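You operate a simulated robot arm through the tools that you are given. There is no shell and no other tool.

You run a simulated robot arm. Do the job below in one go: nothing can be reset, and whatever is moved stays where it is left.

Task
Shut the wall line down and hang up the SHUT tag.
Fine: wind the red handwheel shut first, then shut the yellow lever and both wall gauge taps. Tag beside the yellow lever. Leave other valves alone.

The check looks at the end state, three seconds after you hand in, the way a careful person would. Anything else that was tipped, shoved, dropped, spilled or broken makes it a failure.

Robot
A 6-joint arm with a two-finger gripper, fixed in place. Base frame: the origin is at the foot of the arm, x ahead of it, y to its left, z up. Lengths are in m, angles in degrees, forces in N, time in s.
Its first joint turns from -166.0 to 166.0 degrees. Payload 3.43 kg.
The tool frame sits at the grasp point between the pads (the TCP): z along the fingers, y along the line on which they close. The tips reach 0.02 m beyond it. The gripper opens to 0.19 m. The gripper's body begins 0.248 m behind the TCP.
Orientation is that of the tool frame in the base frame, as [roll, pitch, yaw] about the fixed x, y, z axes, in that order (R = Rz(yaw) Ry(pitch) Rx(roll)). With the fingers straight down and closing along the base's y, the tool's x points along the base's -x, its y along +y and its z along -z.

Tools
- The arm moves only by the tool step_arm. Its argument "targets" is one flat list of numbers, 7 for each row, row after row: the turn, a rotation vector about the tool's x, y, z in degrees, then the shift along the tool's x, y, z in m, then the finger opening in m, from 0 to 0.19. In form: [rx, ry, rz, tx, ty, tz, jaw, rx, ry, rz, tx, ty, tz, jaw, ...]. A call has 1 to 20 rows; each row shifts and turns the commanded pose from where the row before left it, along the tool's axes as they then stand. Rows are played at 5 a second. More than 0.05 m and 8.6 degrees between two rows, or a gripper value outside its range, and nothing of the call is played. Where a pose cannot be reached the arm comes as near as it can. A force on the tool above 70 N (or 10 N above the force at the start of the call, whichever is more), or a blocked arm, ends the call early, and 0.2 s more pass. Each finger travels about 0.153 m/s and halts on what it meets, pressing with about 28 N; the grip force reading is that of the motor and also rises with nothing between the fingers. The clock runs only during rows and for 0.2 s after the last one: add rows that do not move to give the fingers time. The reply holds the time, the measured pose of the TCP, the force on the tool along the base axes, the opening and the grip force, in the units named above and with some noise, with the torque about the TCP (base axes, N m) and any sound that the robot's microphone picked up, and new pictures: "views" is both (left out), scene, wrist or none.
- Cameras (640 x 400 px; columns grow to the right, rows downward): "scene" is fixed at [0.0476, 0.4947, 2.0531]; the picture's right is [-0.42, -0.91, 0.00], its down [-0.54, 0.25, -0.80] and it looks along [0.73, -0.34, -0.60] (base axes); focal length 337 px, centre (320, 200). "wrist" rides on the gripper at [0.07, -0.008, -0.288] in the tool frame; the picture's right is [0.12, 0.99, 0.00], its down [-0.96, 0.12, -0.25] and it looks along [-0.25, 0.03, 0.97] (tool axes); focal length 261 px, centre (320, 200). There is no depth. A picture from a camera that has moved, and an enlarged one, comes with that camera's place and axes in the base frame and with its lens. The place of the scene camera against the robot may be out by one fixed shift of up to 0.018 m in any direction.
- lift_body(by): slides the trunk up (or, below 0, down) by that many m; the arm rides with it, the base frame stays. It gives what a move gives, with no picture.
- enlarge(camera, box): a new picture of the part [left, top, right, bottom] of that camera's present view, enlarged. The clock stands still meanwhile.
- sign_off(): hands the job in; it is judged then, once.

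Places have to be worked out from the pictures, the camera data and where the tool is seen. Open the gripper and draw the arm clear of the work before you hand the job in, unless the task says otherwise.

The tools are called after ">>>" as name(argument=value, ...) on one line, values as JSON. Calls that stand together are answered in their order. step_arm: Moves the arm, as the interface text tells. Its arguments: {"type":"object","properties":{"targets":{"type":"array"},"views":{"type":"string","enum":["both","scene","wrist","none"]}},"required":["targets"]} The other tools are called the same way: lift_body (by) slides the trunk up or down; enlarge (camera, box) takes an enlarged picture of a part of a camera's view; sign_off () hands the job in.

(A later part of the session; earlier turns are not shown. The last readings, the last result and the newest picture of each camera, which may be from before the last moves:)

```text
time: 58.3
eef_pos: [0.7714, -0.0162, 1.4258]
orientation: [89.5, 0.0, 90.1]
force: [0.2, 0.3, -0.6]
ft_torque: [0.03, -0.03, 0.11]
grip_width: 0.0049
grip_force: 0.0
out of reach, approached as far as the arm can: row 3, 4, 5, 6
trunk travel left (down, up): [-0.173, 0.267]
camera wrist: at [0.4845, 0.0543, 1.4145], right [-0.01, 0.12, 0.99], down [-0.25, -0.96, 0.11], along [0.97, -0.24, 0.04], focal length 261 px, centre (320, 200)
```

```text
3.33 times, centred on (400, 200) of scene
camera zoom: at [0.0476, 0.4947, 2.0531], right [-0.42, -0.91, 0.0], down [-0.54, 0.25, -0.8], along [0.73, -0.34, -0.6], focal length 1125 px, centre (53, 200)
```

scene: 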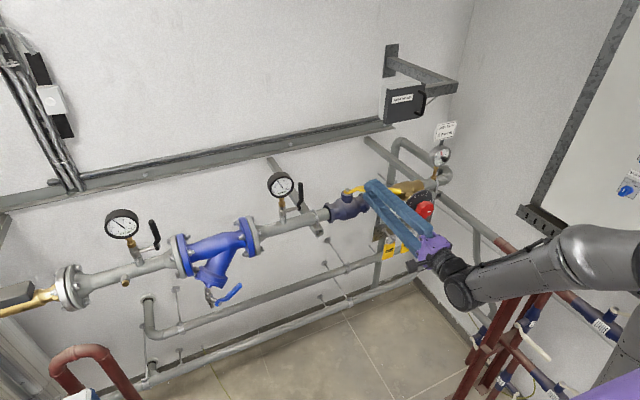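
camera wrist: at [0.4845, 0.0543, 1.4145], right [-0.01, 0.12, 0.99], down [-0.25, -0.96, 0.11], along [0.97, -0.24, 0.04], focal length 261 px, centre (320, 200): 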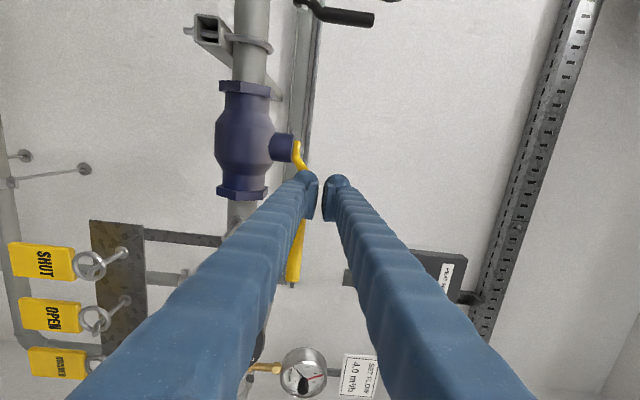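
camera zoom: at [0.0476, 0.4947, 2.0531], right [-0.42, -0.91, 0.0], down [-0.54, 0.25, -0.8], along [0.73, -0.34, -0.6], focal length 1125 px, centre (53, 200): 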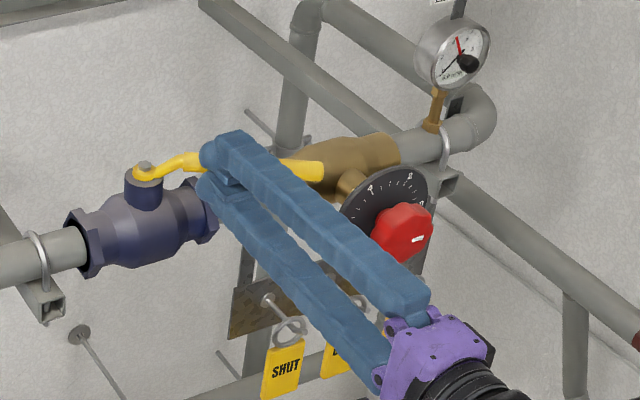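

The reach limit made the grip slip off with the lever at about 25–28°. Yawing the tool +30° puts the wrist farther from the base, so I'll lift, yaw and re-approach the lever from that angle.

>>> step_arm(targets=[0, 0, 0, 0, 0.015, 0, 0.02, 0, 0, 0, 0, 0.015, 0, 0.04, 0, 5, 0, -0.015, 0, 0, 0.05, 0, 5, 0, -0.015, 0, 0, 0.05, 0, 5, 0, -0.015, 0, 0, 0.05, 0, 5, 0, -0.01, 0, 0, 0.05, 0, 5, 0, -0.01, 0, 0, 0.05, 0, 5, 0, -0.01, 0, 0, 0.05], views="both")

>>> enlarge(camera="scene", box=[330, 140, 470, 260])

```text
time: 60.1
eef_pos: [0.7849, -0.0904, 1.4498]
orientation: [89.8, 0.0, 120.0]
force: [0.8, -0.3, 0.1]
ft_torque: [0.04, -0.03, -0.01]
grip_width: 0.0497
grip_force: 0.0
trunk travel left (down, up): [-0.173, 0.267]
camera wrist: at [0.5018, -0.1733, 1.442], right [-0.06, 0.1, 0.99], down [0.27, -0.96, 0.12], along [0.96, 0.27, 0.03], focal length 261 px, centre (320, 200)
```

scene: 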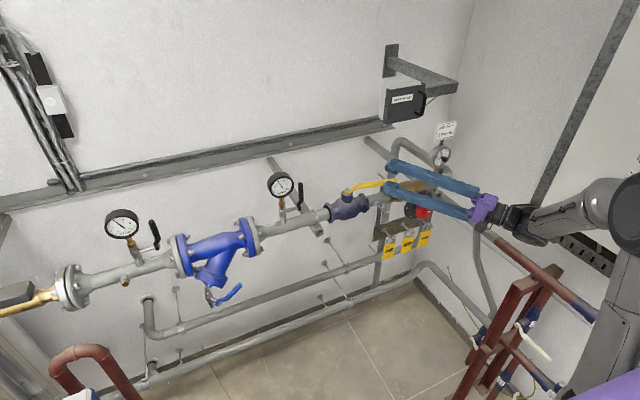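
wrist: 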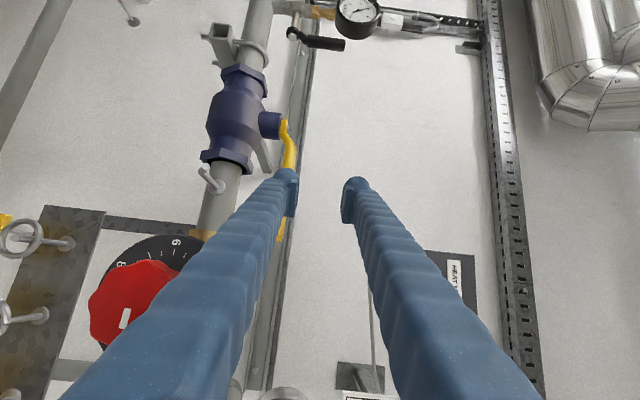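

```text
3.33 times, centred on (400, 200) of scene
camera zoom: at [0.0476, 0.4947, 2.0531], right [-0.42, -0.91, 0.0], down [-0.54, 0.25, -0.8], along [0.73, -0.34, -0.6], focal length 1125 px, centre (53, 200)
```

zoom: 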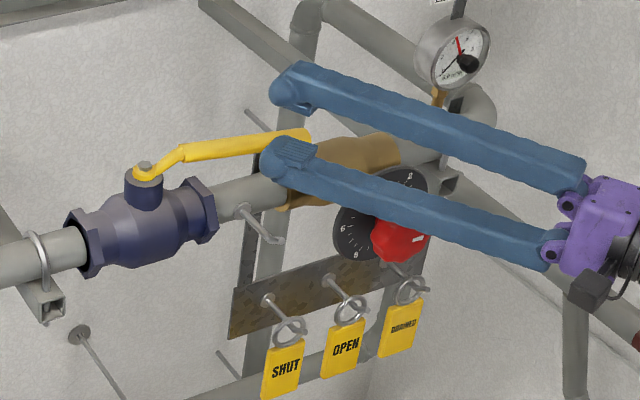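

The lever is at about 13° now. I'll retreat slightly, drop to lever height, check, then re-grip.

>>> step_arm(targets=[0, 0, 0, 0, 0, -0.015, 0.05, 0, 0, 0, 0, -0.015, -0.005, 0.05, 0, 0, 0, 0, -0.015, 0, 0.05, 0, 0, 0, 0, -0.015, 0, 0.05], views="wrist")

>>> enlarge(camera="wrist", box=[220, 80, 420, 280])

```text
time: 61.1
eef_pos: [0.7695, -0.1, 1.4047]
orientation: [89.9, 0.1, 120.0]
force: [-0.1, 1.8, 0.7]
ft_torque: [0.01, -0.01, -0.04]
grip_width: 0.0501
grip_force: 0.0
trunk travel left (down, up): [-0.173, 0.267]
camera wrist: at [0.485, -0.1824, 1.3963], right [-0.06, 0.1, 0.99], down [0.27, -0.96, 0.12], along [0.96, 0.27, 0.03], focal length 261 px, centre (320, 200)
```

wrist: 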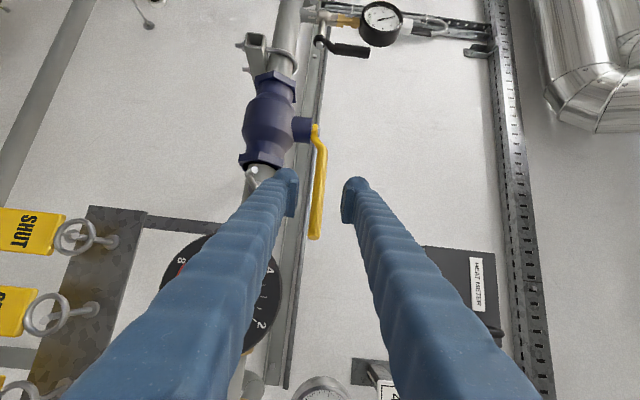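

```text
2.00 times, centred on (320, 180) of wrist
camera zoom: at [0.485, -0.1824, 1.3963], right [-0.06, 0.1, 0.99], down [0.27, -0.96, 0.12], along [0.96, 0.27, 0.03], focal length 521 px, centre (320, 240)
```

zoom: 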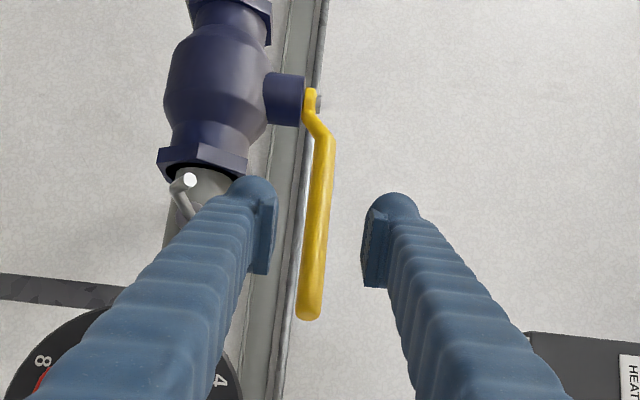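

The lever is between the fingers, at about 19°. I'll advance 0.06 and close.

>>> step_arm(targets=[0, 0, 0, 0, 0, 0.02, 0.05, 0, 0, 0, 0, 0, 0.02, 0.05, 0, 0, 0, 0, 0, 0.02, 0.05, 0, 0, 0, 0, 0, 0, 0.03, 0, 0, 0, 0, 0, 0, 0.015, 0, 0, 0, 0, 0, 0, 0.005, 0, 0, 0, 0, 0, 0, 0.005], views="wrist")

>>> enlarge(camera="wrist", box=[220, 80, 420, 280])

```text
time: 62.7
eef_pos: [0.8221, -0.0701, 1.4043]
orientation: [89.8, 0.2, 120.0]
force: [-1.1, -0.8, -8.5]
ft_torque: [0.05, 0.08, 0.05]
grip_width: 0.0159
grip_force: 45.3
trunk travel left (down, up): [-0.173, 0.267]
camera wrist: at [0.5374, -0.1528, 1.3957], right [-0.06, 0.1, 0.99], down [0.27, -0.96, 0.12], along [0.96, 0.27, 0.03], focal length 261 px, centre (320, 200)
```

wrist: 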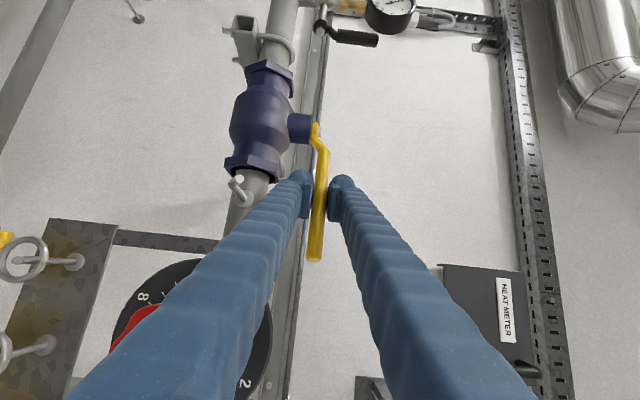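

```text
2.00 times, centred on (320, 180) of wrist
camera zoom: at [0.5374, -0.1528, 1.3957], right [-0.06, 0.1, 0.99], down [0.27, -0.96, 0.12], along [0.96, 0.27, 0.03], focal length 521 px, centre (320, 240)
```

zoom: 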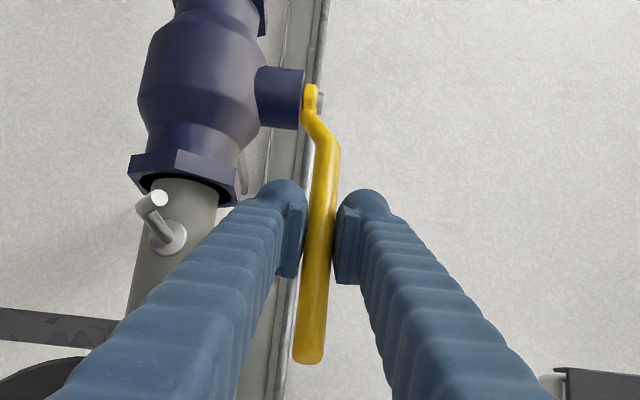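

It's gripped again. I'll continue the arc about the pivot (0.86, 0.036) with the yaw fixed, doing the first half.

>>> step_arm(targets=[0, 0, 0, 0.011, 0, -0.0083, 0.005, 0, 0, 0, 0.012, 0, -0.0068, 0.005, 0, 0, 0, 0.0128, 0, -0.0053, 0.005, 0, 0, 0, 0.0133, 0, -0.0038, 0.005, 0, 0, 0, 0.0137, 0, -0.002, 0.005], views="wrist")

>>> enlarge(camera="scene", box=[330, 140, 470, 260])

```text
time: 63.9
eef_pos: [0.7647, -0.0272, 1.404]
orientation: [89.9, 0.1, 120.1]
force: [-2.9, -10.3, -11.7]
ft_torque: [0.09, 0.14, -0.95]
grip_width: 0.0134
grip_force: 45.3
trunk travel left (down, up): [-0.173, 0.267]
camera wrist: at [0.4809, -0.111, 1.3957], right [-0.06, 0.1, 0.99], down [0.27, -0.96, 0.12], along [0.96, 0.27, 0.03], focal length 261 px, centre (320, 200)
```

wrist: 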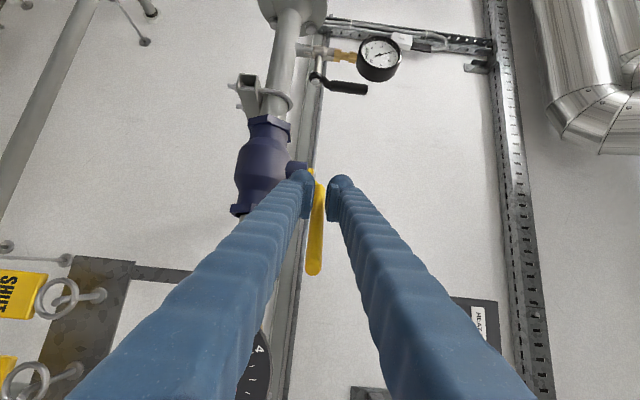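

```text
3.33 times, centred on (400, 200) of scene
camera zoom: at [0.0476, 0.4947, 2.0531], right [-0.42, -0.91, 0.0], down [-0.54, 0.25, -0.8], along [0.73, -0.34, -0.6], focal length 1125 px, centre (53, 200)
```

zoom: 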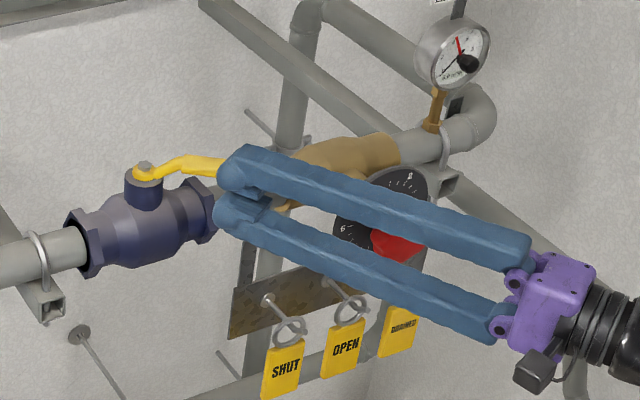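

The lever lagged: the pads slipped and it's only at about 25–30°. Pushing it by solid contact is better. I'll open, back off, move past the lever's end to its wall/-y side and close the fingers.

>>> step_arm(targets=[0, 0, 0, 0, 0, 0, 0.03, 0, 0, 0, 0, 0, 0, 0.05, 0, 0, 0, 0, 0, -0.02, 0.05, 0, 0, 0, 0, 0, -0.02, 0.05, 0, 0, 0, -0.02, 0, -0.01, 0.05, 0, 0, 0, -0.02, 0, 0, 0.05, 0, 0, 0, -0.02, 0, 0, 0.05, 0, 0, 0, -0.025, 0, 0, 0.05, 0, 0, 0, -0.025, 0, 0, 0.05], views="both")

>>> enlarge(camera="wrist", box=[220, 40, 420, 240])

>>> enlarge(camera="scene", box=[330, 140, 470, 260])

```text
time: 65.9
eef_pos: [0.7745, -0.1441, 1.4144]
orientation: [89.4, 0.5, 120.2]
force: [-5.2, 16.1, 31.8]
ft_torque: [-0.12, 0.68, -0.38]
grip_width: 0.0339
grip_force: 0.0
trunk travel left (down, up): [-0.173, 0.267]
camera wrist: at [0.4913, -0.2285, 1.4015], right [-0.07, 0.1, 0.99], down [0.27, -0.96, 0.12], along [0.96, 0.28, 0.04], focal length 261 px, centre (320, 200)
```

scene: 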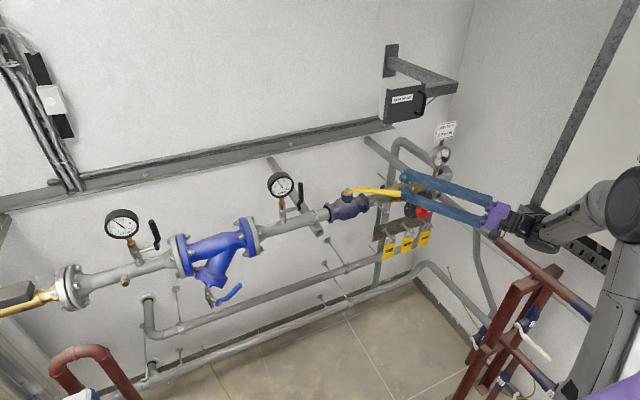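
wrist: 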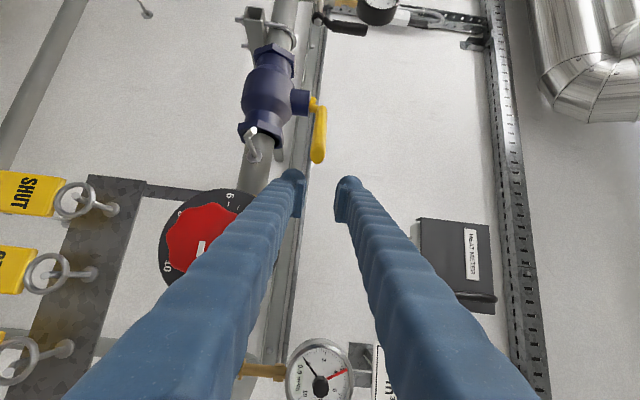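

```text
2.00 times, centred on (320, 140) of wrist
camera zoom: at [0.4913, -0.2285, 1.4015], right [-0.07, 0.1, 0.99], down [0.27, -0.96, 0.12], along [0.96, 0.28, 0.04], focal length 521 px, centre (320, 320)
```

zoom: 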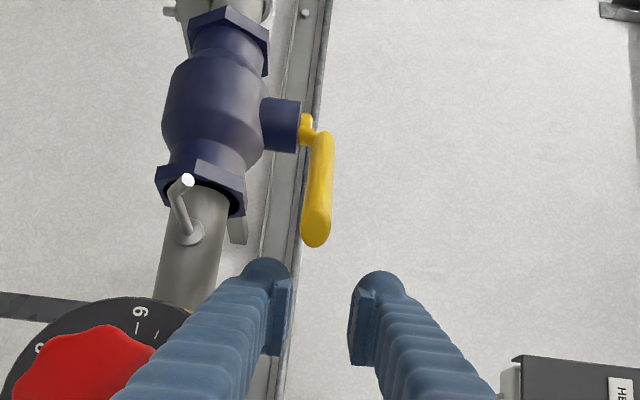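

```text
3.33 times, centred on (400, 200) of scene
camera zoom: at [0.0476, 0.4947, 2.0531], right [-0.42, -0.91, 0.0], down [-0.54, 0.25, -0.8], along [0.73, -0.34, -0.6], focal length 1125 px, centre (53, 200)
```

zoom: 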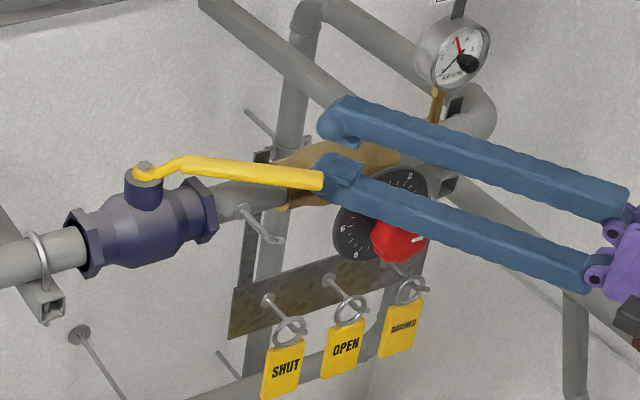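

The lower finger brushed the dial rim (about 30 N). I'll lift off it right away, close the fingers, and check the dial; the lever is at about 37° now.

>>> step_arm(targets=[0, 0, 0, 0, 0.015, 0, 0.05, 0, 0, 0, 0, 0.01, 0, 0.03, 0, 0, 0, 0, 0, 0, 0.005, 0, 0, 0, 0, 0, 0, 0.0], views="wrist")

>>> enlarge(camera="wrist", box=[140, 170, 380, 400])

>>> enlarge(camera="scene", box=[380, 140, 460, 230])

```text
time: 66.9
eef_pos: [0.7781, -0.1496, 1.4313]
orientation: [89.9, 0.1, 120.0]
force: [-0.4, -0.7, 0.4]
ft_torque: [-0.02, -0.01, 0.0]
grip_width: 0.0
grip_force: 27.7
trunk travel left (down, up): [-0.173, 0.267]
camera wrist: at [0.4943, -0.2321, 1.4216], right [-0.06, 0.1, 0.99], down [0.27, -0.96, 0.12], along [0.96, 0.27, 0.03], focal length 261 px, centre (320, 200)
```

wrist: 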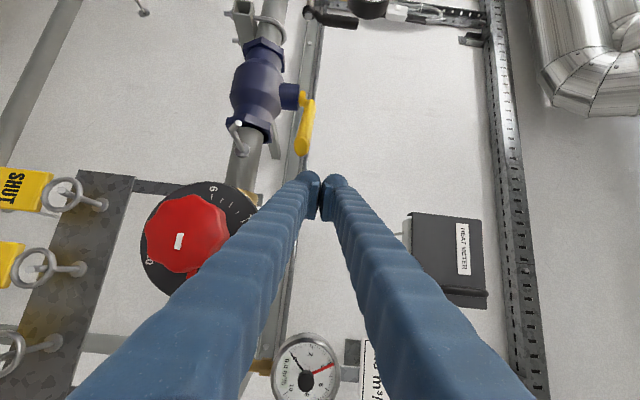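

```text
1.74 times, centred on (260, 285) of wrist
camera zoom: at [0.4943, -0.2321, 1.4216], right [-0.06, 0.1, 0.99], down [0.27, -0.96, 0.12], along [0.96, 0.27, 0.03], focal length 453 px, centre (424, 52)
```

zoom: 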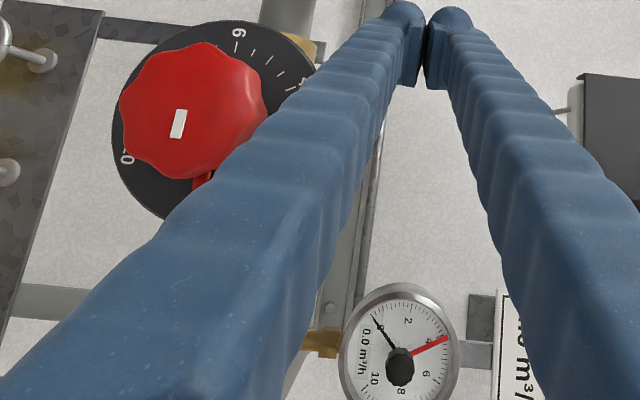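

```text
4.44 times, centred on (420, 185) of scene
camera zoom: at [0.0476, 0.4947, 2.0531], right [-0.42, -0.91, 0.0], down [-0.54, 0.25, -0.8], along [0.73, -0.34, -0.6], focal length 1500 px, centre (-124, 267)
```

zoom: 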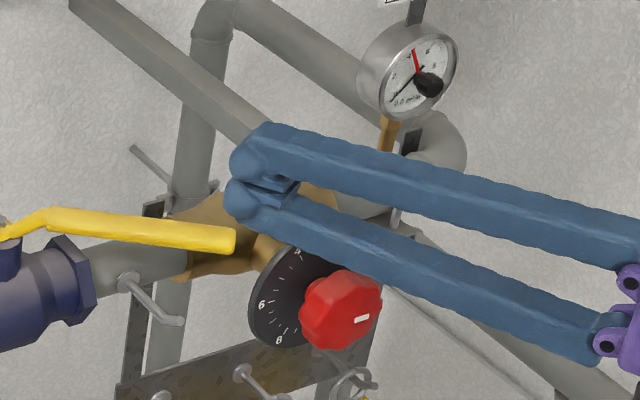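

The dial is still at 0 and flow is 0.0. I'll move the closed fingers past the lever's end on its back side, then lower to lever height.

>>> step_arm(targets=[0, 0, 0, 0, 0, 0.02, 0, 0, 0, 0, 0.005, 0, 0.021, 0, 0, 0, 0, 0, -0.012, 0, 0, 0, 0, 0, 0, -0.011, 0, 0], views="both")

>>> enlarge(camera="wrist", box=[220, 40, 420, 240])

>>> enlarge(camera="scene", box=[330, 140, 470, 260])

```text
time: 67.9
eef_pos: [0.8121, -0.1241, 1.4071]
orientation: [89.8, 0.1, 119.8]
force: [0.0, -0.8, 0.2]
ft_torque: [0.0, -0.01, 0.08]
grip_width: 0.0003
grip_force: 28.3
trunk travel left (down, up): [-0.173, 0.267]
camera wrist: at [0.5278, -0.2069, 1.3978], right [-0.06, 0.1, 0.99], down [0.27, -0.96, 0.12], along [0.96, 0.27, 0.03], focal length 261 px, centre (320, 200)
```

scene: 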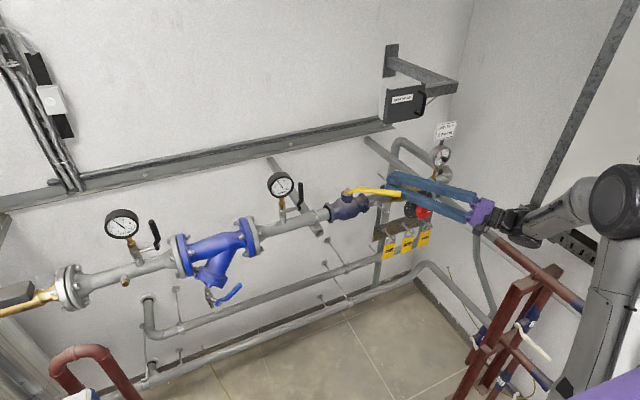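
wrist: 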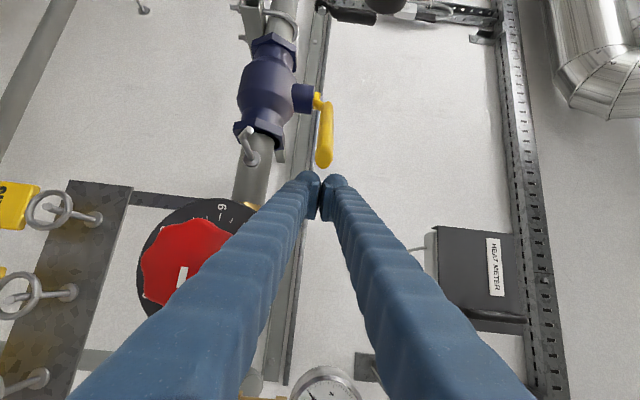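

```text
2.00 times, centred on (320, 140) of wrist
camera zoom: at [0.5278, -0.2069, 1.3978], right [-0.06, 0.1, 0.99], down [0.27, -0.96, 0.12], along [0.96, 0.27, 0.03], focal length 521 px, centre (320, 320)
```

zoom: 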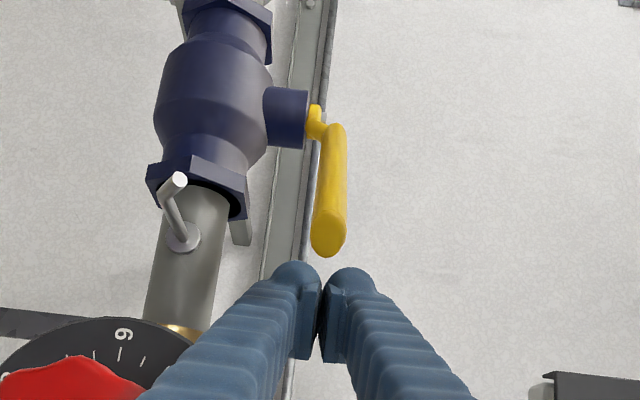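

```text
3.33 times, centred on (400, 200) of scene
camera zoom: at [0.0476, 0.4947, 2.0531], right [-0.42, -0.91, 0.0], down [-0.54, 0.25, -0.8], along [0.73, -0.34, -0.6], focal length 1125 px, centre (53, 200)
```

zoom: 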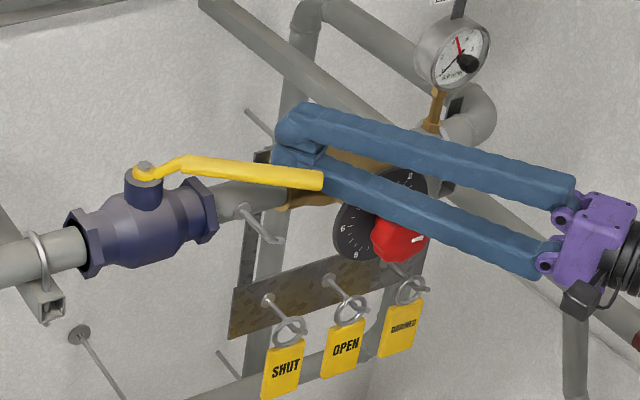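

The fingers are behind the lever's free end at the right height. I'll push it along the planned path to about 60°.

>>> step_arm(targets=[0, 0, 0, 0.0075, 0, 0, 0, 0, 0, 0, 0.0076, 0, 0, 0, 0, 0, 0, 0.0115, 0, -0.0046, 0, 0, 0, 0, 0.0116, 0, -0.0046, 0, 0, 0, 0, 0.0108, 0, -0.0028, 0, 0, 0, 0, 0.0107, 0, -0.0027, 0, 0, 0, 0, 0.0125, 0, -0.0015, 0, 0, 0, 0, 0.0125, 0, -0.0015, 0], views="both")

>>> enlarge(camera="scene", box=[330, 140, 470, 260])

```text
time: 69.7
eef_pos: [0.7543, -0.0589, 1.4061]
orientation: [89.8, 0.1, 120.0]
force: [2.2, -6.4, -0.3]
ft_torque: [-0.1, -0.02, 0.02]
grip_width: 0.0001
grip_force: 34.0
trunk travel left (down, up): [-0.173, 0.267]
camera wrist: at [0.4697, -0.1422, 1.3982], right [-0.06, 0.1, 0.99], down [0.27, -0.96, 0.12], along [0.96, 0.27, 0.03], focal length 261 px, centre (320, 200)
```

scene: 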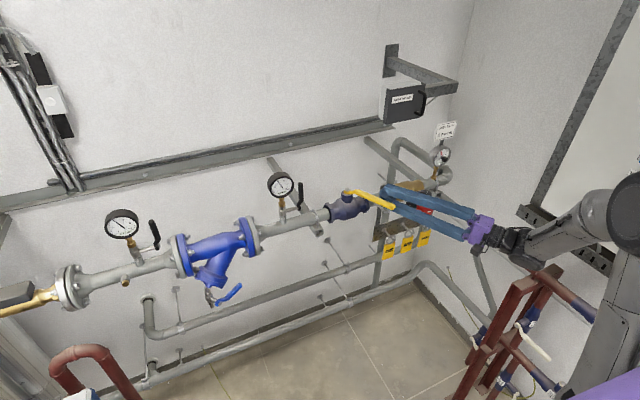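
wrist: 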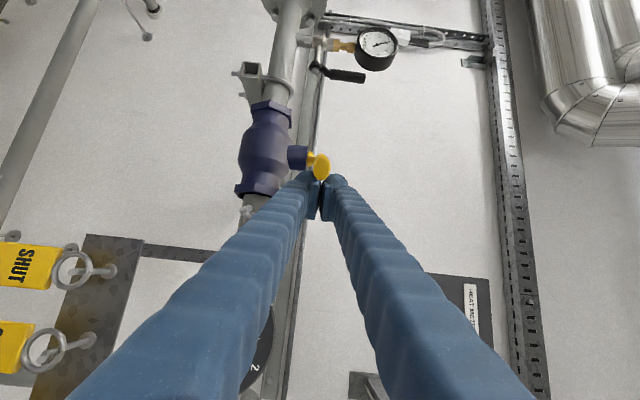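

```text
3.33 times, centred on (400, 200) of scene
camera zoom: at [0.0476, 0.4947, 2.0531], right [-0.42, -0.91, 0.0], down [-0.54, 0.25, -0.8], along [0.73, -0.34, -0.6], focal length 1125 px, centre (53, 200)
```

zoom: 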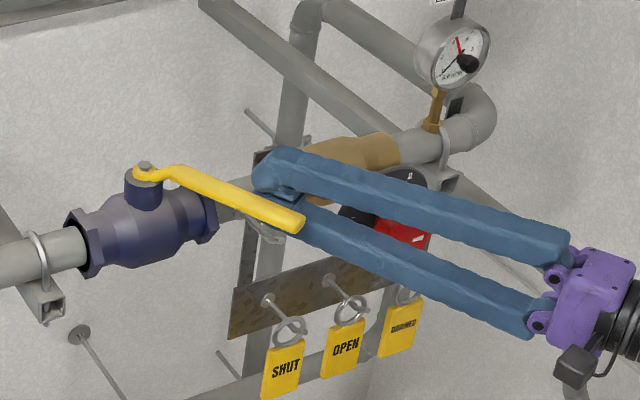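

Pushing works: the lever is at about 60° with only 6–7 N of force. Now for the last 30°.

>>> step_arm(targets=[0, 0, 0, 0.0105, 0, 0.0001, 0, 0, 0, 0, 0.0106, 0, 0.0002, 0, 0, 0, 0, 0.0104, 0, 0.002, 0, 0, 0, 0, 0.0104, 0, 0.002, 0, 0, 0, 0, 0.0099, 0, 0.0037, 0, 0, 0, 0, 0.0099, 0, 0.0038, 0], views="both")

>>> enlarge(camera="scene", box=[330, 140, 470, 260])

>>> enlarge(camera="wrist", box=[220, 80, 420, 280])

```text
time: 71.1
eef_pos: [0.7352, -0.0063, 1.4069]
orientation: [89.8, 0.0, 119.5]
force: [1.7, -43.9, -1.2]
ft_torque: [-0.56, -0.02, -0.14]
grip_width: 0.0
grip_force: 34.3
trunk travel left (down, up): [-0.173, 0.267]
camera wrist: at [0.4498, -0.0878, 1.3981], right [-0.06, 0.1, 0.99], down [0.26, -0.96, 0.11], along [0.96, 0.26, 0.03], focal length 261 px, centre (320, 200)
```

scene: 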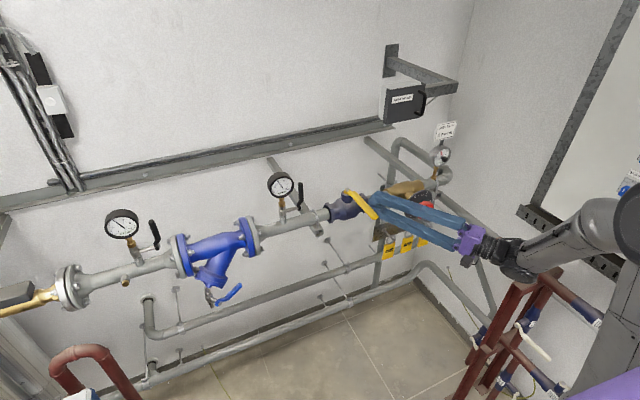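
wrist: 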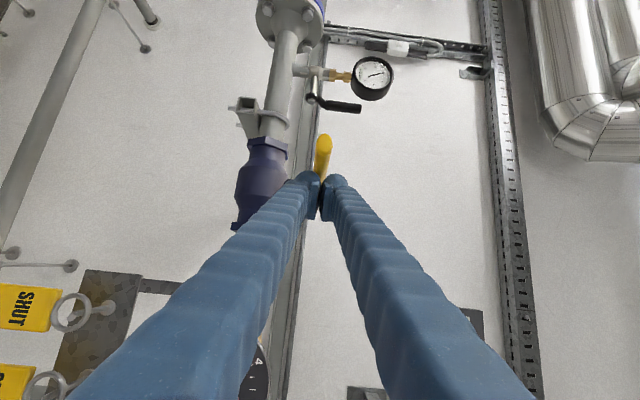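

```text
3.33 times, centred on (400, 200) of scene
camera zoom: at [0.0476, 0.4947, 2.0531], right [-0.42, -0.91, 0.0], down [-0.54, 0.25, -0.8], along [0.73, -0.34, -0.6], focal length 1125 px, centre (53, 200)
```

zoom: 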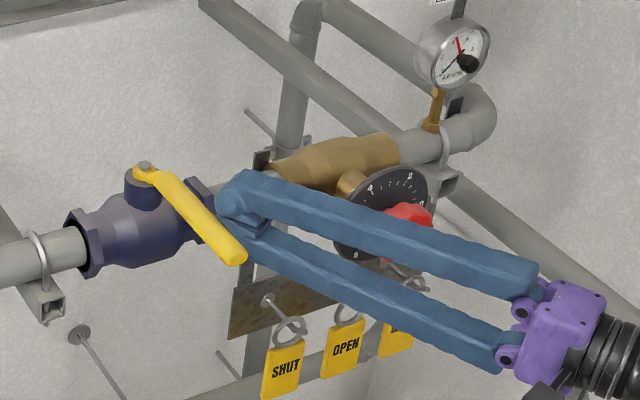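

```text
2.00 times, centred on (320, 180) of wrist
camera zoom: at [0.4498, -0.0878, 1.3981], right [-0.06, 0.1, 0.99], down [0.26, -0.96, 0.11], along [0.96, 0.26, 0.03], focal length 521 px, centre (320, 240)
```

zoom: 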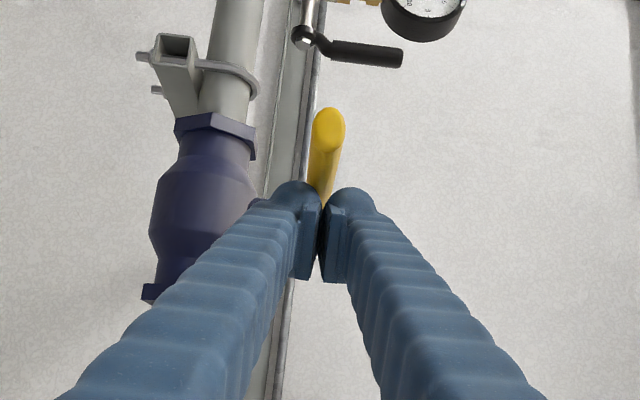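

The force hit 44 N at about 90°, so the yellow lever is hard against its shut stop. I'll back off, rise above the lever, and unwind the yaw while heading toward gauge tap 1.

>>> step_arm(targets=[0, 0, 0, -0.01, 0, 0, 0, 0, 0, 0, -0.015, 0.01, 0, 0, 0, 0, 0, 0, 0.02, 0, 0, 0, 0, 0, 0, 0.02, 0.01, 0, 0, 0, 0, 0, 0.02, 0.015, 0, 0, -5, 0, 0.005, 0, 0.01, 0, 0, -5, 0, 0.01, 0, 0.01, 0, 0, -5, 0, 0.012, 0, 0.008, 0, 0, -5, 0, 0.012, 0, 0.005, 0, 0, -5, 0, 0.012, 0, 0.005, 0, 0, -5, 0, 0.012, 0, 0, 0], views="both")

>>> enlarge(camera="scene", box=[240, 140, 420, 260])

```text
time: 73.5
eef_pos: [0.7847, 0.0665, 1.4764]
orientation: [89.9, 0.1, 90.1]
force: [0.2, -1.2, -0.1]
ft_torque: [0.01, -0.03, 0.02]
grip_width: 0.0
grip_force: 34.0
trunk travel left (down, up): [-0.173, 0.267]
camera wrist: at [0.4976, 0.1366, 1.468], right [0.0, 0.12, 0.99], down [-0.25, -0.96, 0.12], along [0.97, -0.25, 0.03], focal length 261 px, centre (320, 200)
```

scene: 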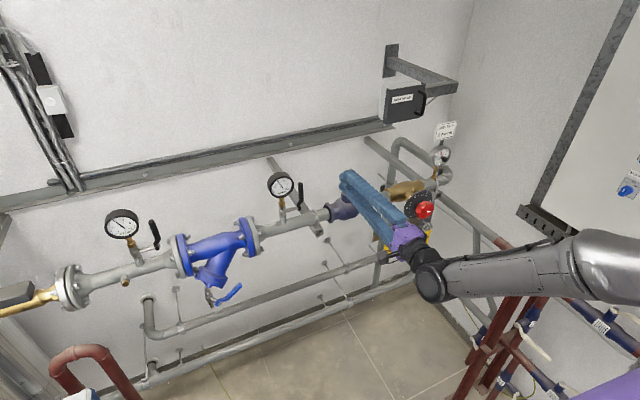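
wrist: 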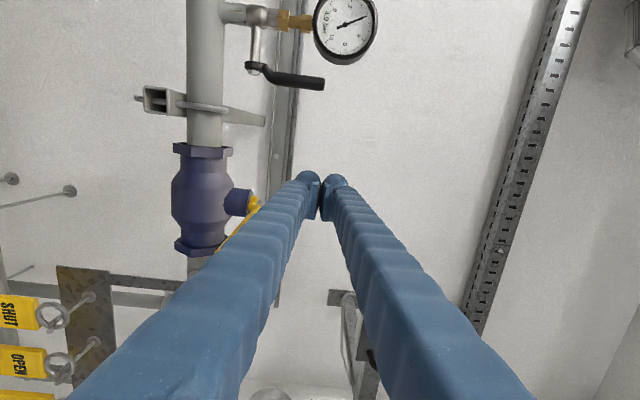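

```text
3.33 times, centred on (330, 200) of scene
camera zoom: at [0.0476, 0.4947, 2.0531], right [-0.42, -0.91, 0.0], down [-0.54, 0.25, -0.8], along [0.73, -0.34, -0.6], focal length 1125 px, centre (287, 200)
```

zoom: 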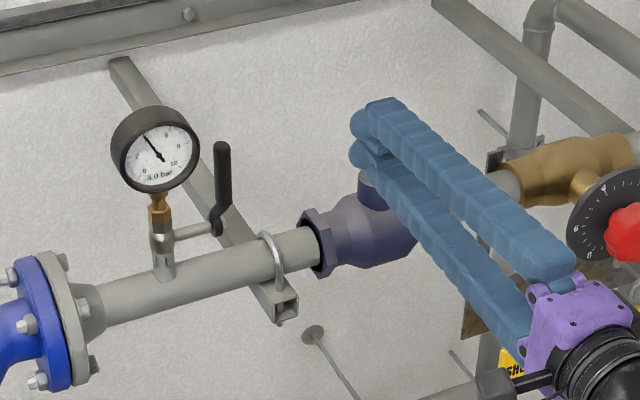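

The lever now points at the room, which is shut. I place the tap-1 handle with its pivot at (0.858, 0.205, 1.372) and its top at (0.86, 0.198, 1.465), below and beside the gauge. I'll roll back so the fingers close horizontally and line up in front of it.

>>> step_arm(targets=[0, 0, -7.5, 0, 0, 0, 0.01, 0, 0, -7.5, 0, 0, 0, 0.02, 0, 0, -7.5, 0, 0, 0, 0.03, 0, 0, -7.5, 0, 0, 0, 0.035, 0, 0, -7.5, 0, 0, 0, 0.035, 0, 0, -7.5, 0, 0, 0, 0.035, 0, 0, -7.5, 0, 0, 0, 0.035, 0, 0, -7.5, 0, 0, 0, 0.035, 0, 0, -7.5, 0, 0, 0, 0.035, 0, 0, -7.5, 0, 0, 0, 0.035, 0, 0, -7.5, 0, 0, 0, 0.035, 0, 0, -7.5, 0, 0, 0, 0.035, 0, 0, 0, 0.005, 0.033, 0, 0.035, 0, 0, 0, 0.005, 0.033, 0, 0.035, 0, 0, 0, 0.01, 0.033, 0, 0.035, 0, 0, 0, 0.02, 0.033, 0, 0.035], views="both")

>>> enlarge(camera="wrist", box=[240, 120, 440, 245])

```text
time: 76.9
eef_pos: [0.7888, 0.1881, 1.4331]
orientation: [-106.4, 89.8, -107.2]
force: [0.7, 0.0, -0.6]
ft_torque: [0.01, 0.02, 0.06]
grip_width: 0.035
grip_force: 0.1
trunk travel left (down, up): [-0.173, 0.267]
camera wrist: at [0.5024, 0.1837, 1.3632], right [0.01, 0.99, -0.12], down [-0.24, 0.12, 0.96], along [0.97, 0.02, 0.24], focal length 261 px, centre (320, 200)
```

scene: 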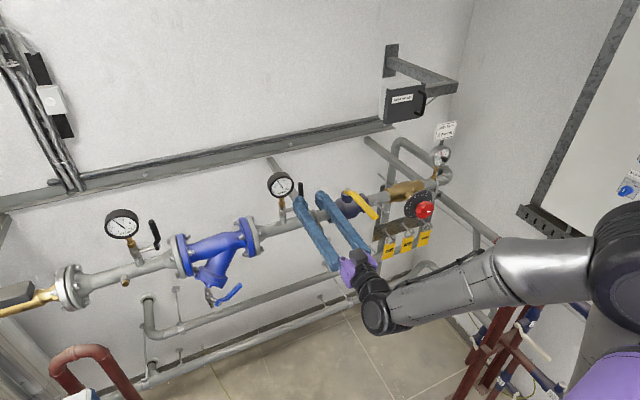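
wrist: 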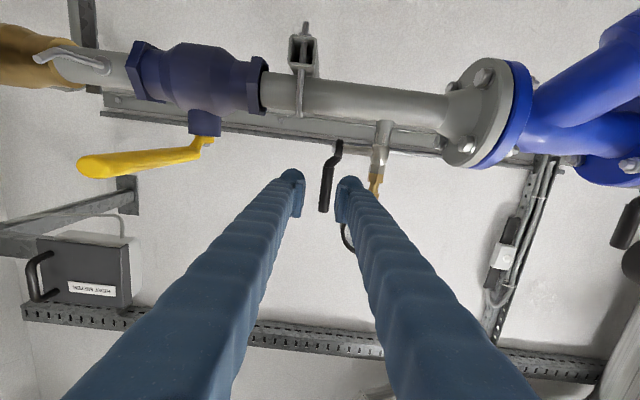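

```text
3.20 times, centred on (340, 182) of wrist
camera zoom: at [0.5024, 0.1837, 1.3632], right [0.01, 0.99, -0.12], down [-0.24, 0.12, 0.96], along [0.97, 0.02, 0.24], focal length 834 px, centre (256, 256)
```

zoom: 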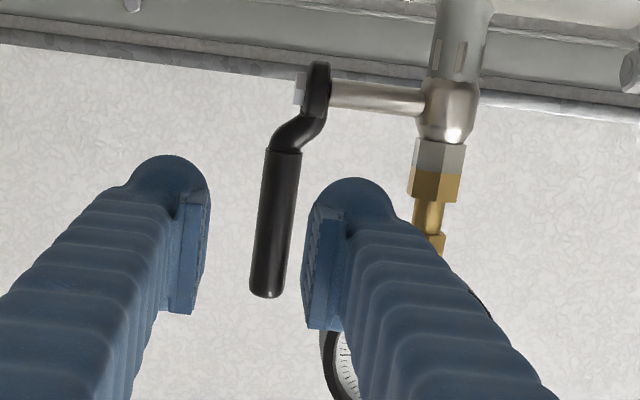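

The handle grip is at y about 0.198, z 1.404–1.469. I'll shift +0.010 in y, drop 5 mm, advance to x about 0.857 and close.

>>> step_arm(targets=[0, 0, 0, 0.005, 0.01, 0, 0.035, 0, 0, 0, 0, 0, 0.017, 0.035, 0, 0, 0, 0, 0, 0.017, 0.035, 0, 0, 0, 0, 0, 0.017, 0.035, 0, 0, 0, 0, 0, 0.017, 0.035], views="both")

>>> enlarge(camera="wrist", box=[240, 120, 440, 245])

>>> enlarge(camera="scene", box=[240, 140, 400, 260])

```text
time: 77.8
eef_pos: [0.8117, 0.2095, 1.4356]
orientation: [-30.6, 89.7, -30.3]
force: [-73.7, 0.2, 4.5]
ft_torque: [-0.07, -1.17, 2.33]
grip_width: 0.0364
grip_force: 1.7
trunk travel left (down, up): [-0.173, 0.267]
stopped in row 4: the force on the tool passed its limit at 90 N (the readings are from after the stop); the commanded pose is now the measured one
camera wrist: at [0.5256, 0.1983, 1.3646], right [0.0, 0.99, -0.12], down [-0.25, 0.12, 0.96], along [0.97, 0.04, 0.25], focal length 261 px, centre (320, 200)
```

scene: 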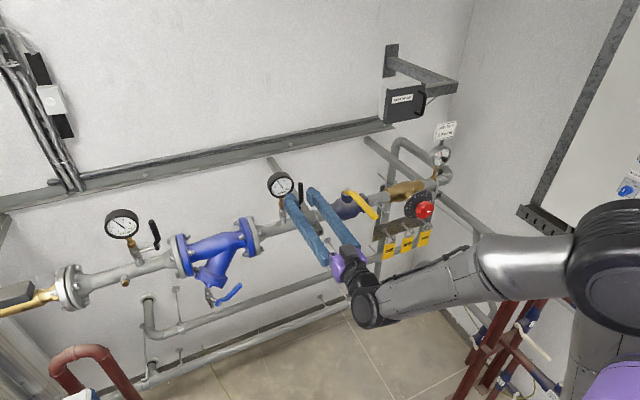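
wrist: 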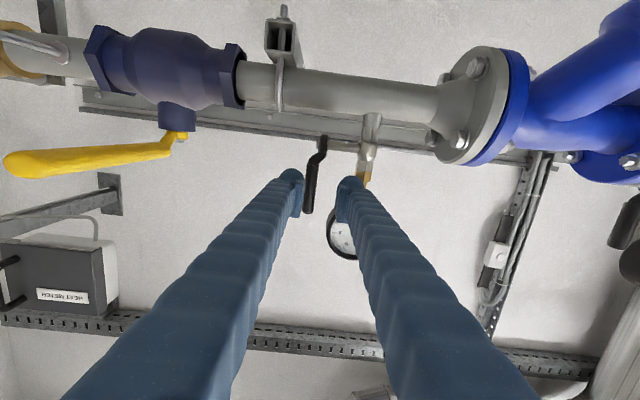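

```text
3.20 times, centred on (340, 182) of wrist
camera zoom: at [0.5256, 0.1983, 1.3646], right [0.0, 0.99, -0.12], down [-0.25, 0.12, 0.96], along [0.97, 0.04, 0.25], focal length 834 px, centre (256, 256)
```

zoom: 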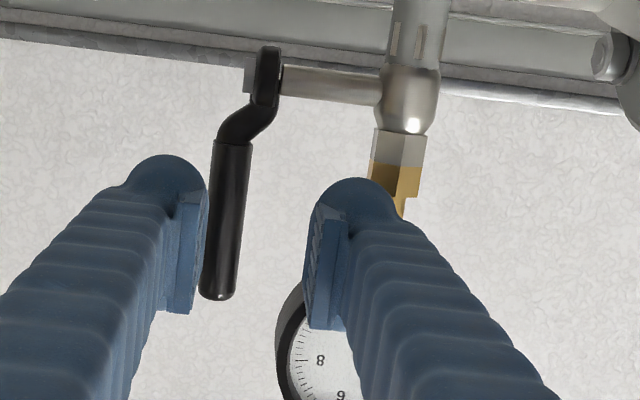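

```text
3.33 times, centred on (320, 200) of scene
camera zoom: at [0.0476, 0.4947, 2.0531], right [-0.42, -0.91, 0.0], down [-0.54, 0.25, -0.8], along [0.73, -0.34, -0.6], focal length 1125 px, centre (320, 200)
```

zoom: 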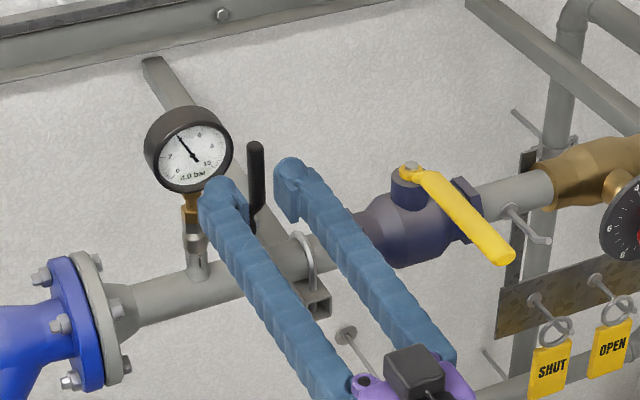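

A fingertip hit the gauge's bezel because I was a little too high and too far +y. I'm backing off right away and checking that the gauge is unchanged.

>>> step_arm(targets=[0, 0, 0, 0, 0, -0.015, 0.035, 0, 0, 0, 0.01, -0.005, -0.015, 0.035, 0, 0, 0, 0.012, -0.005, 0, 0.03], views="both")

>>> enlarge(camera="wrist", box=[240, 100, 440, 300])

>>> enlarge(camera="scene", box=[240, 150, 340, 250])

```text
time: 78.6
eef_pos: [0.7974, 0.1912, 1.3995]
orientation: [-149.5, 89.3, -150.2]
force: [0.6, 0.2, -0.5]
ft_torque: [0.01, 0.04, 0.0]
grip_width: 0.0301
grip_force: 0.1
trunk travel left (down, up): [-0.173, 0.267]
camera wrist: at [0.5088, 0.1845, 1.3331], right [0.01, 0.99, -0.13], down [-0.23, 0.12, 0.96], along [0.97, 0.02, 0.23], focal length 261 px, centre (320, 200)
```

scene: 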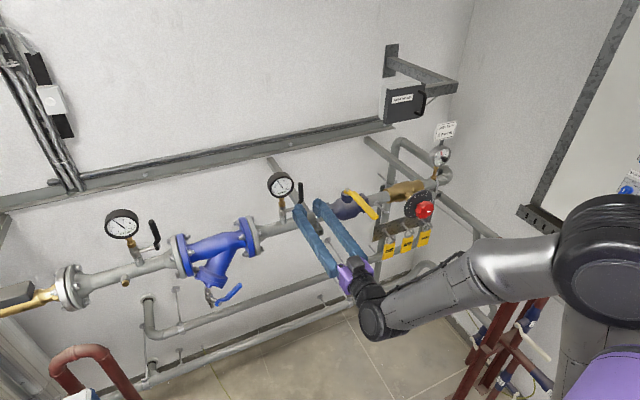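
wrist: 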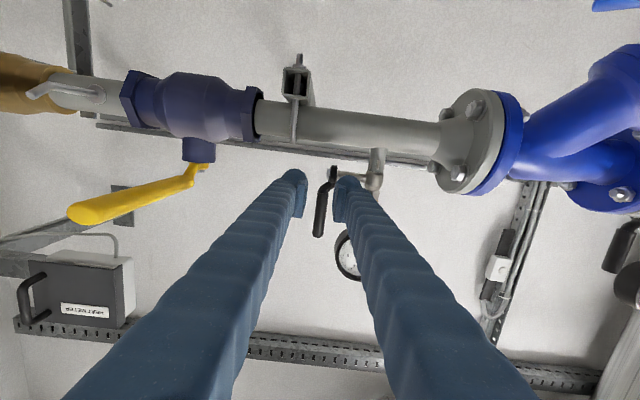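

```text
2.00 times, centred on (340, 200) of wrist
camera zoom: at [0.5088, 0.1845, 1.3331], right [0.01, 0.99, -0.13], down [-0.23, 0.12, 0.96], along [0.97, 0.02, 0.23], focal length 521 px, centre (280, 200)
```

zoom: 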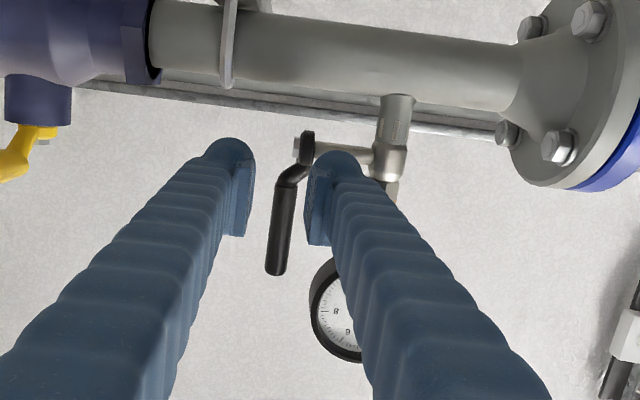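

```text
4.00 times, centred on (290, 200) of scene
camera zoom: at [0.0476, 0.4947, 2.0531], right [-0.42, -0.91, 0.0], down [-0.54, 0.25, -0.8], along [0.73, -0.34, -0.6], focal length 1350 px, centre (440, 200)
```

zoom: 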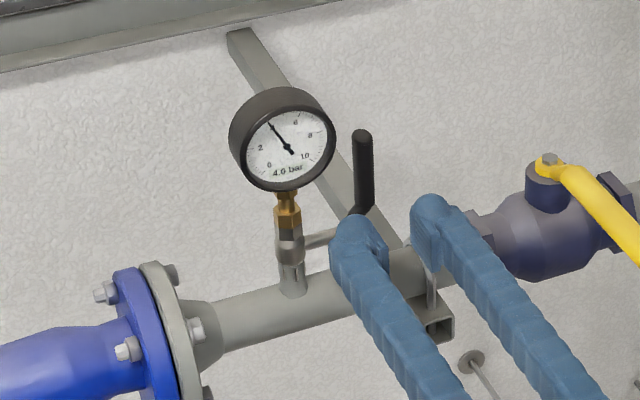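

The gauge is intact. Target the lower part of the grip at (0.857, 0.196, 1.415), which keeps the fingers under the gauge, advancing gently.

>>> step_arm(targets=[0, 0, 0, -0.013, 0.005, 0, 0.03, 0, 0, 0, 0, 0, 0.012, 0.03, 0, 0, 0, 0, 0, 0.012, 0.03], views="wrist")

>>> enlarge(camera="wrist", box=[240, 120, 440, 245])

```text
time: 79.4
eef_pos: [0.8146, 0.2057, 1.4248]
orientation: [9.8, 89.9, 10.2]
force: [0.2, 0.6, 0.1]
ft_torque: [0.02, 0.07, -0.04]
grip_width: 0.0299
grip_force: 0.0
trunk travel left (down, up): [-0.173, 0.267]
camera wrist: at [0.5277, 0.1954, 1.3542], right [-0.01, 0.99, -0.12], down [-0.25, 0.11, 0.96], along [0.97, 0.04, 0.25], focal length 261 px, centre (320, 200)
```

wrist: 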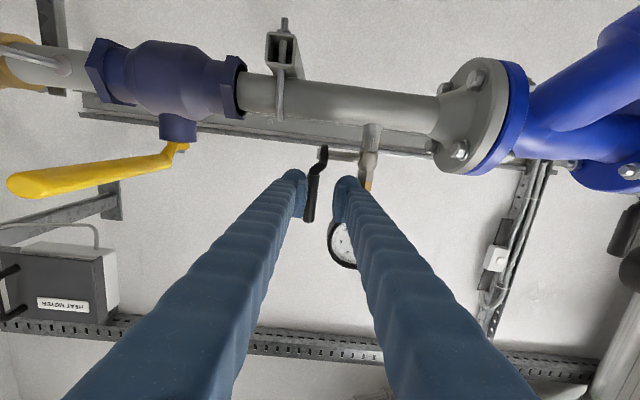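

```text
3.20 times, centred on (340, 182) of wrist
camera zoom: at [0.5277, 0.1954, 1.3542], right [-0.01, 0.99, -0.12], down [-0.25, 0.11, 0.96], along [0.97, 0.04, 0.25], focal length 834 px, centre (256, 256)
```

zoom: 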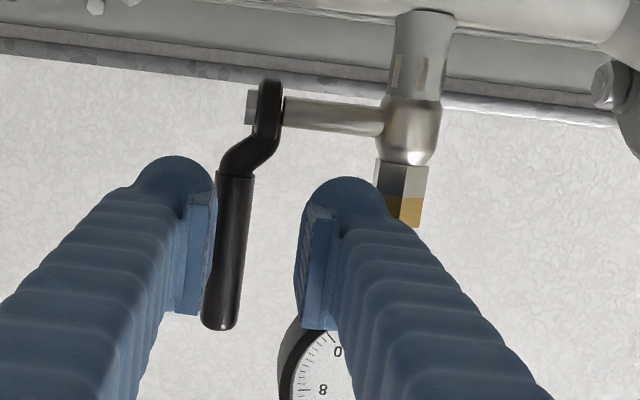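

The arm lagged its commands near the limit, so it's 9 mm too far +y and too high. I'll correct the position before advancing.

>>> step_arm(targets=[0, 0, 0, 0.006, -0.0045, 0, 0.03, 0, 0, 0, 0.006, -0.0045, 0, 0.03, 0, 0, 0, 0, 0, 0.006, 0.03, 0, 0, 0, 0, 0, 0, 0.03], views="wrist")

>>> enlarge(camera="wrist", box=[240, 120, 440, 245])

```text
time: 80.4
eef_pos: [0.8232, 0.1941, 1.4077]
orientation: [-146.2, 89.8, -145.9]
force: [-0.6, 0.1, -0.6]
ft_torque: [-0.01, 0.01, -0.01]
grip_width: 0.03
grip_force: 0.0
trunk travel left (down, up): [-0.173, 0.267]
camera wrist: at [0.5357, 0.1852, 1.3397], right [0.0, 0.99, -0.12], down [-0.25, 0.12, 0.96], along [0.97, 0.03, 0.24], focal length 261 px, centre (320, 200)
```

wrist: 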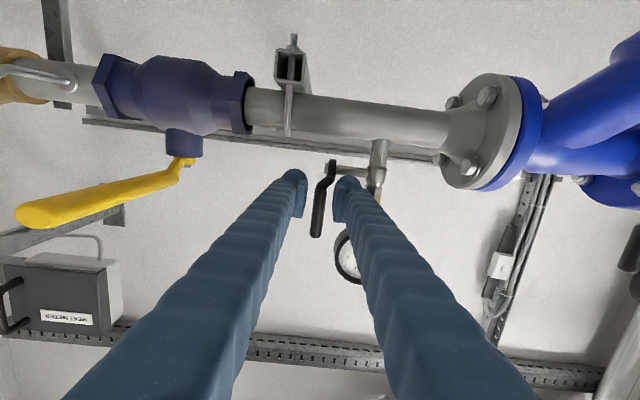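

```text
3.20 times, centred on (340, 182) of wrist
camera zoom: at [0.5357, 0.1852, 1.3397], right [0.0, 0.99, -0.12], down [-0.25, 0.12, 0.96], along [0.97, 0.03, 0.24], focal length 834 px, centre (256, 256)
```

zoom: 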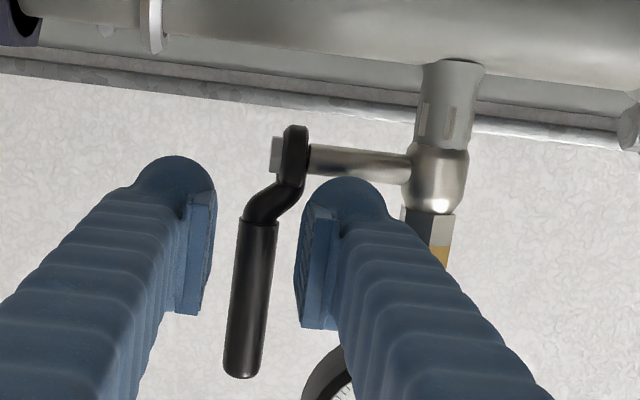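

Now it's centred on the handle and below the gauge. I'll advance 0.034 and close.

>>> step_arm(targets=[0, 0, 0, -0.003, 0.001, 0.012, 0.03, 0, 0, 0, -0.003, 0, 0.012, 0.03, 0, 0, 0, 0, 0, 0.01, 0.03, 0, 0, 0, 0, 0, 0, 0.02, 0, 0, 0, 0, 0, 0, 0.008, 0, 0, 0, 0, 0, 0, 0.003], views="wrist")

>>> enlarge(camera="wrist", box=[240, 120, 440, 245])

```text
time: 81.8
eef_pos: [0.8579, 0.1959, 1.4146]
orientation: [-159.0, 89.8, -158.6]
force: [10.1, -5.1, 1.7]
ft_torque: [0.13, -0.36, -0.03]
grip_width: 0.0117
grip_force: 45.3
trunk travel left (down, up): [-0.173, 0.267]
camera wrist: at [0.5713, 0.1863, 1.3457], right [0.0, 0.99, -0.12], down [-0.25, 0.12, 0.96], along [0.97, 0.03, 0.24], focal length 261 px, centre (320, 200)
```

wrist: 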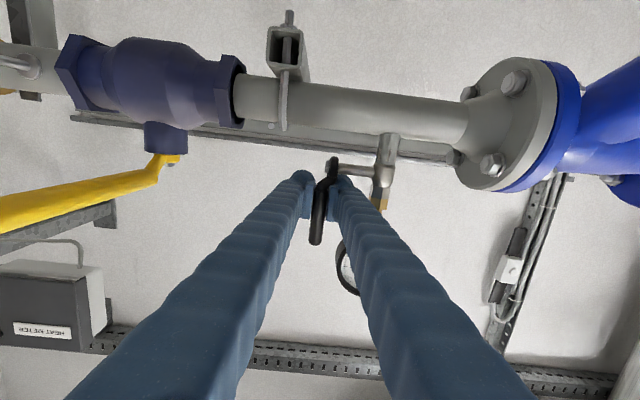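

```text
3.20 times, centred on (340, 182) of wrist
camera zoom: at [0.5713, 0.1863, 1.3457], right [0.0, 0.99, -0.12], down [-0.25, 0.12, 0.96], along [0.97, 0.03, 0.24], focal length 834 px, centre (256, 256)
```

zoom: 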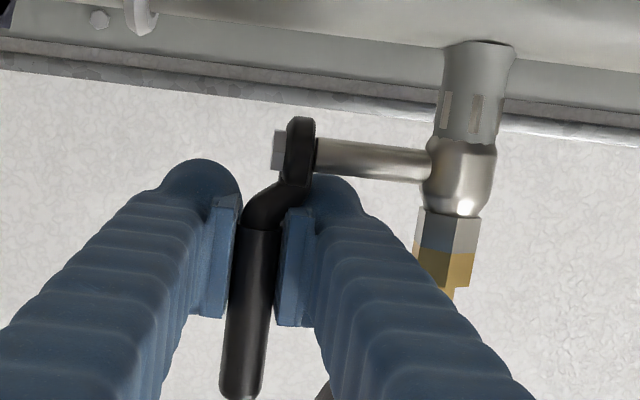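

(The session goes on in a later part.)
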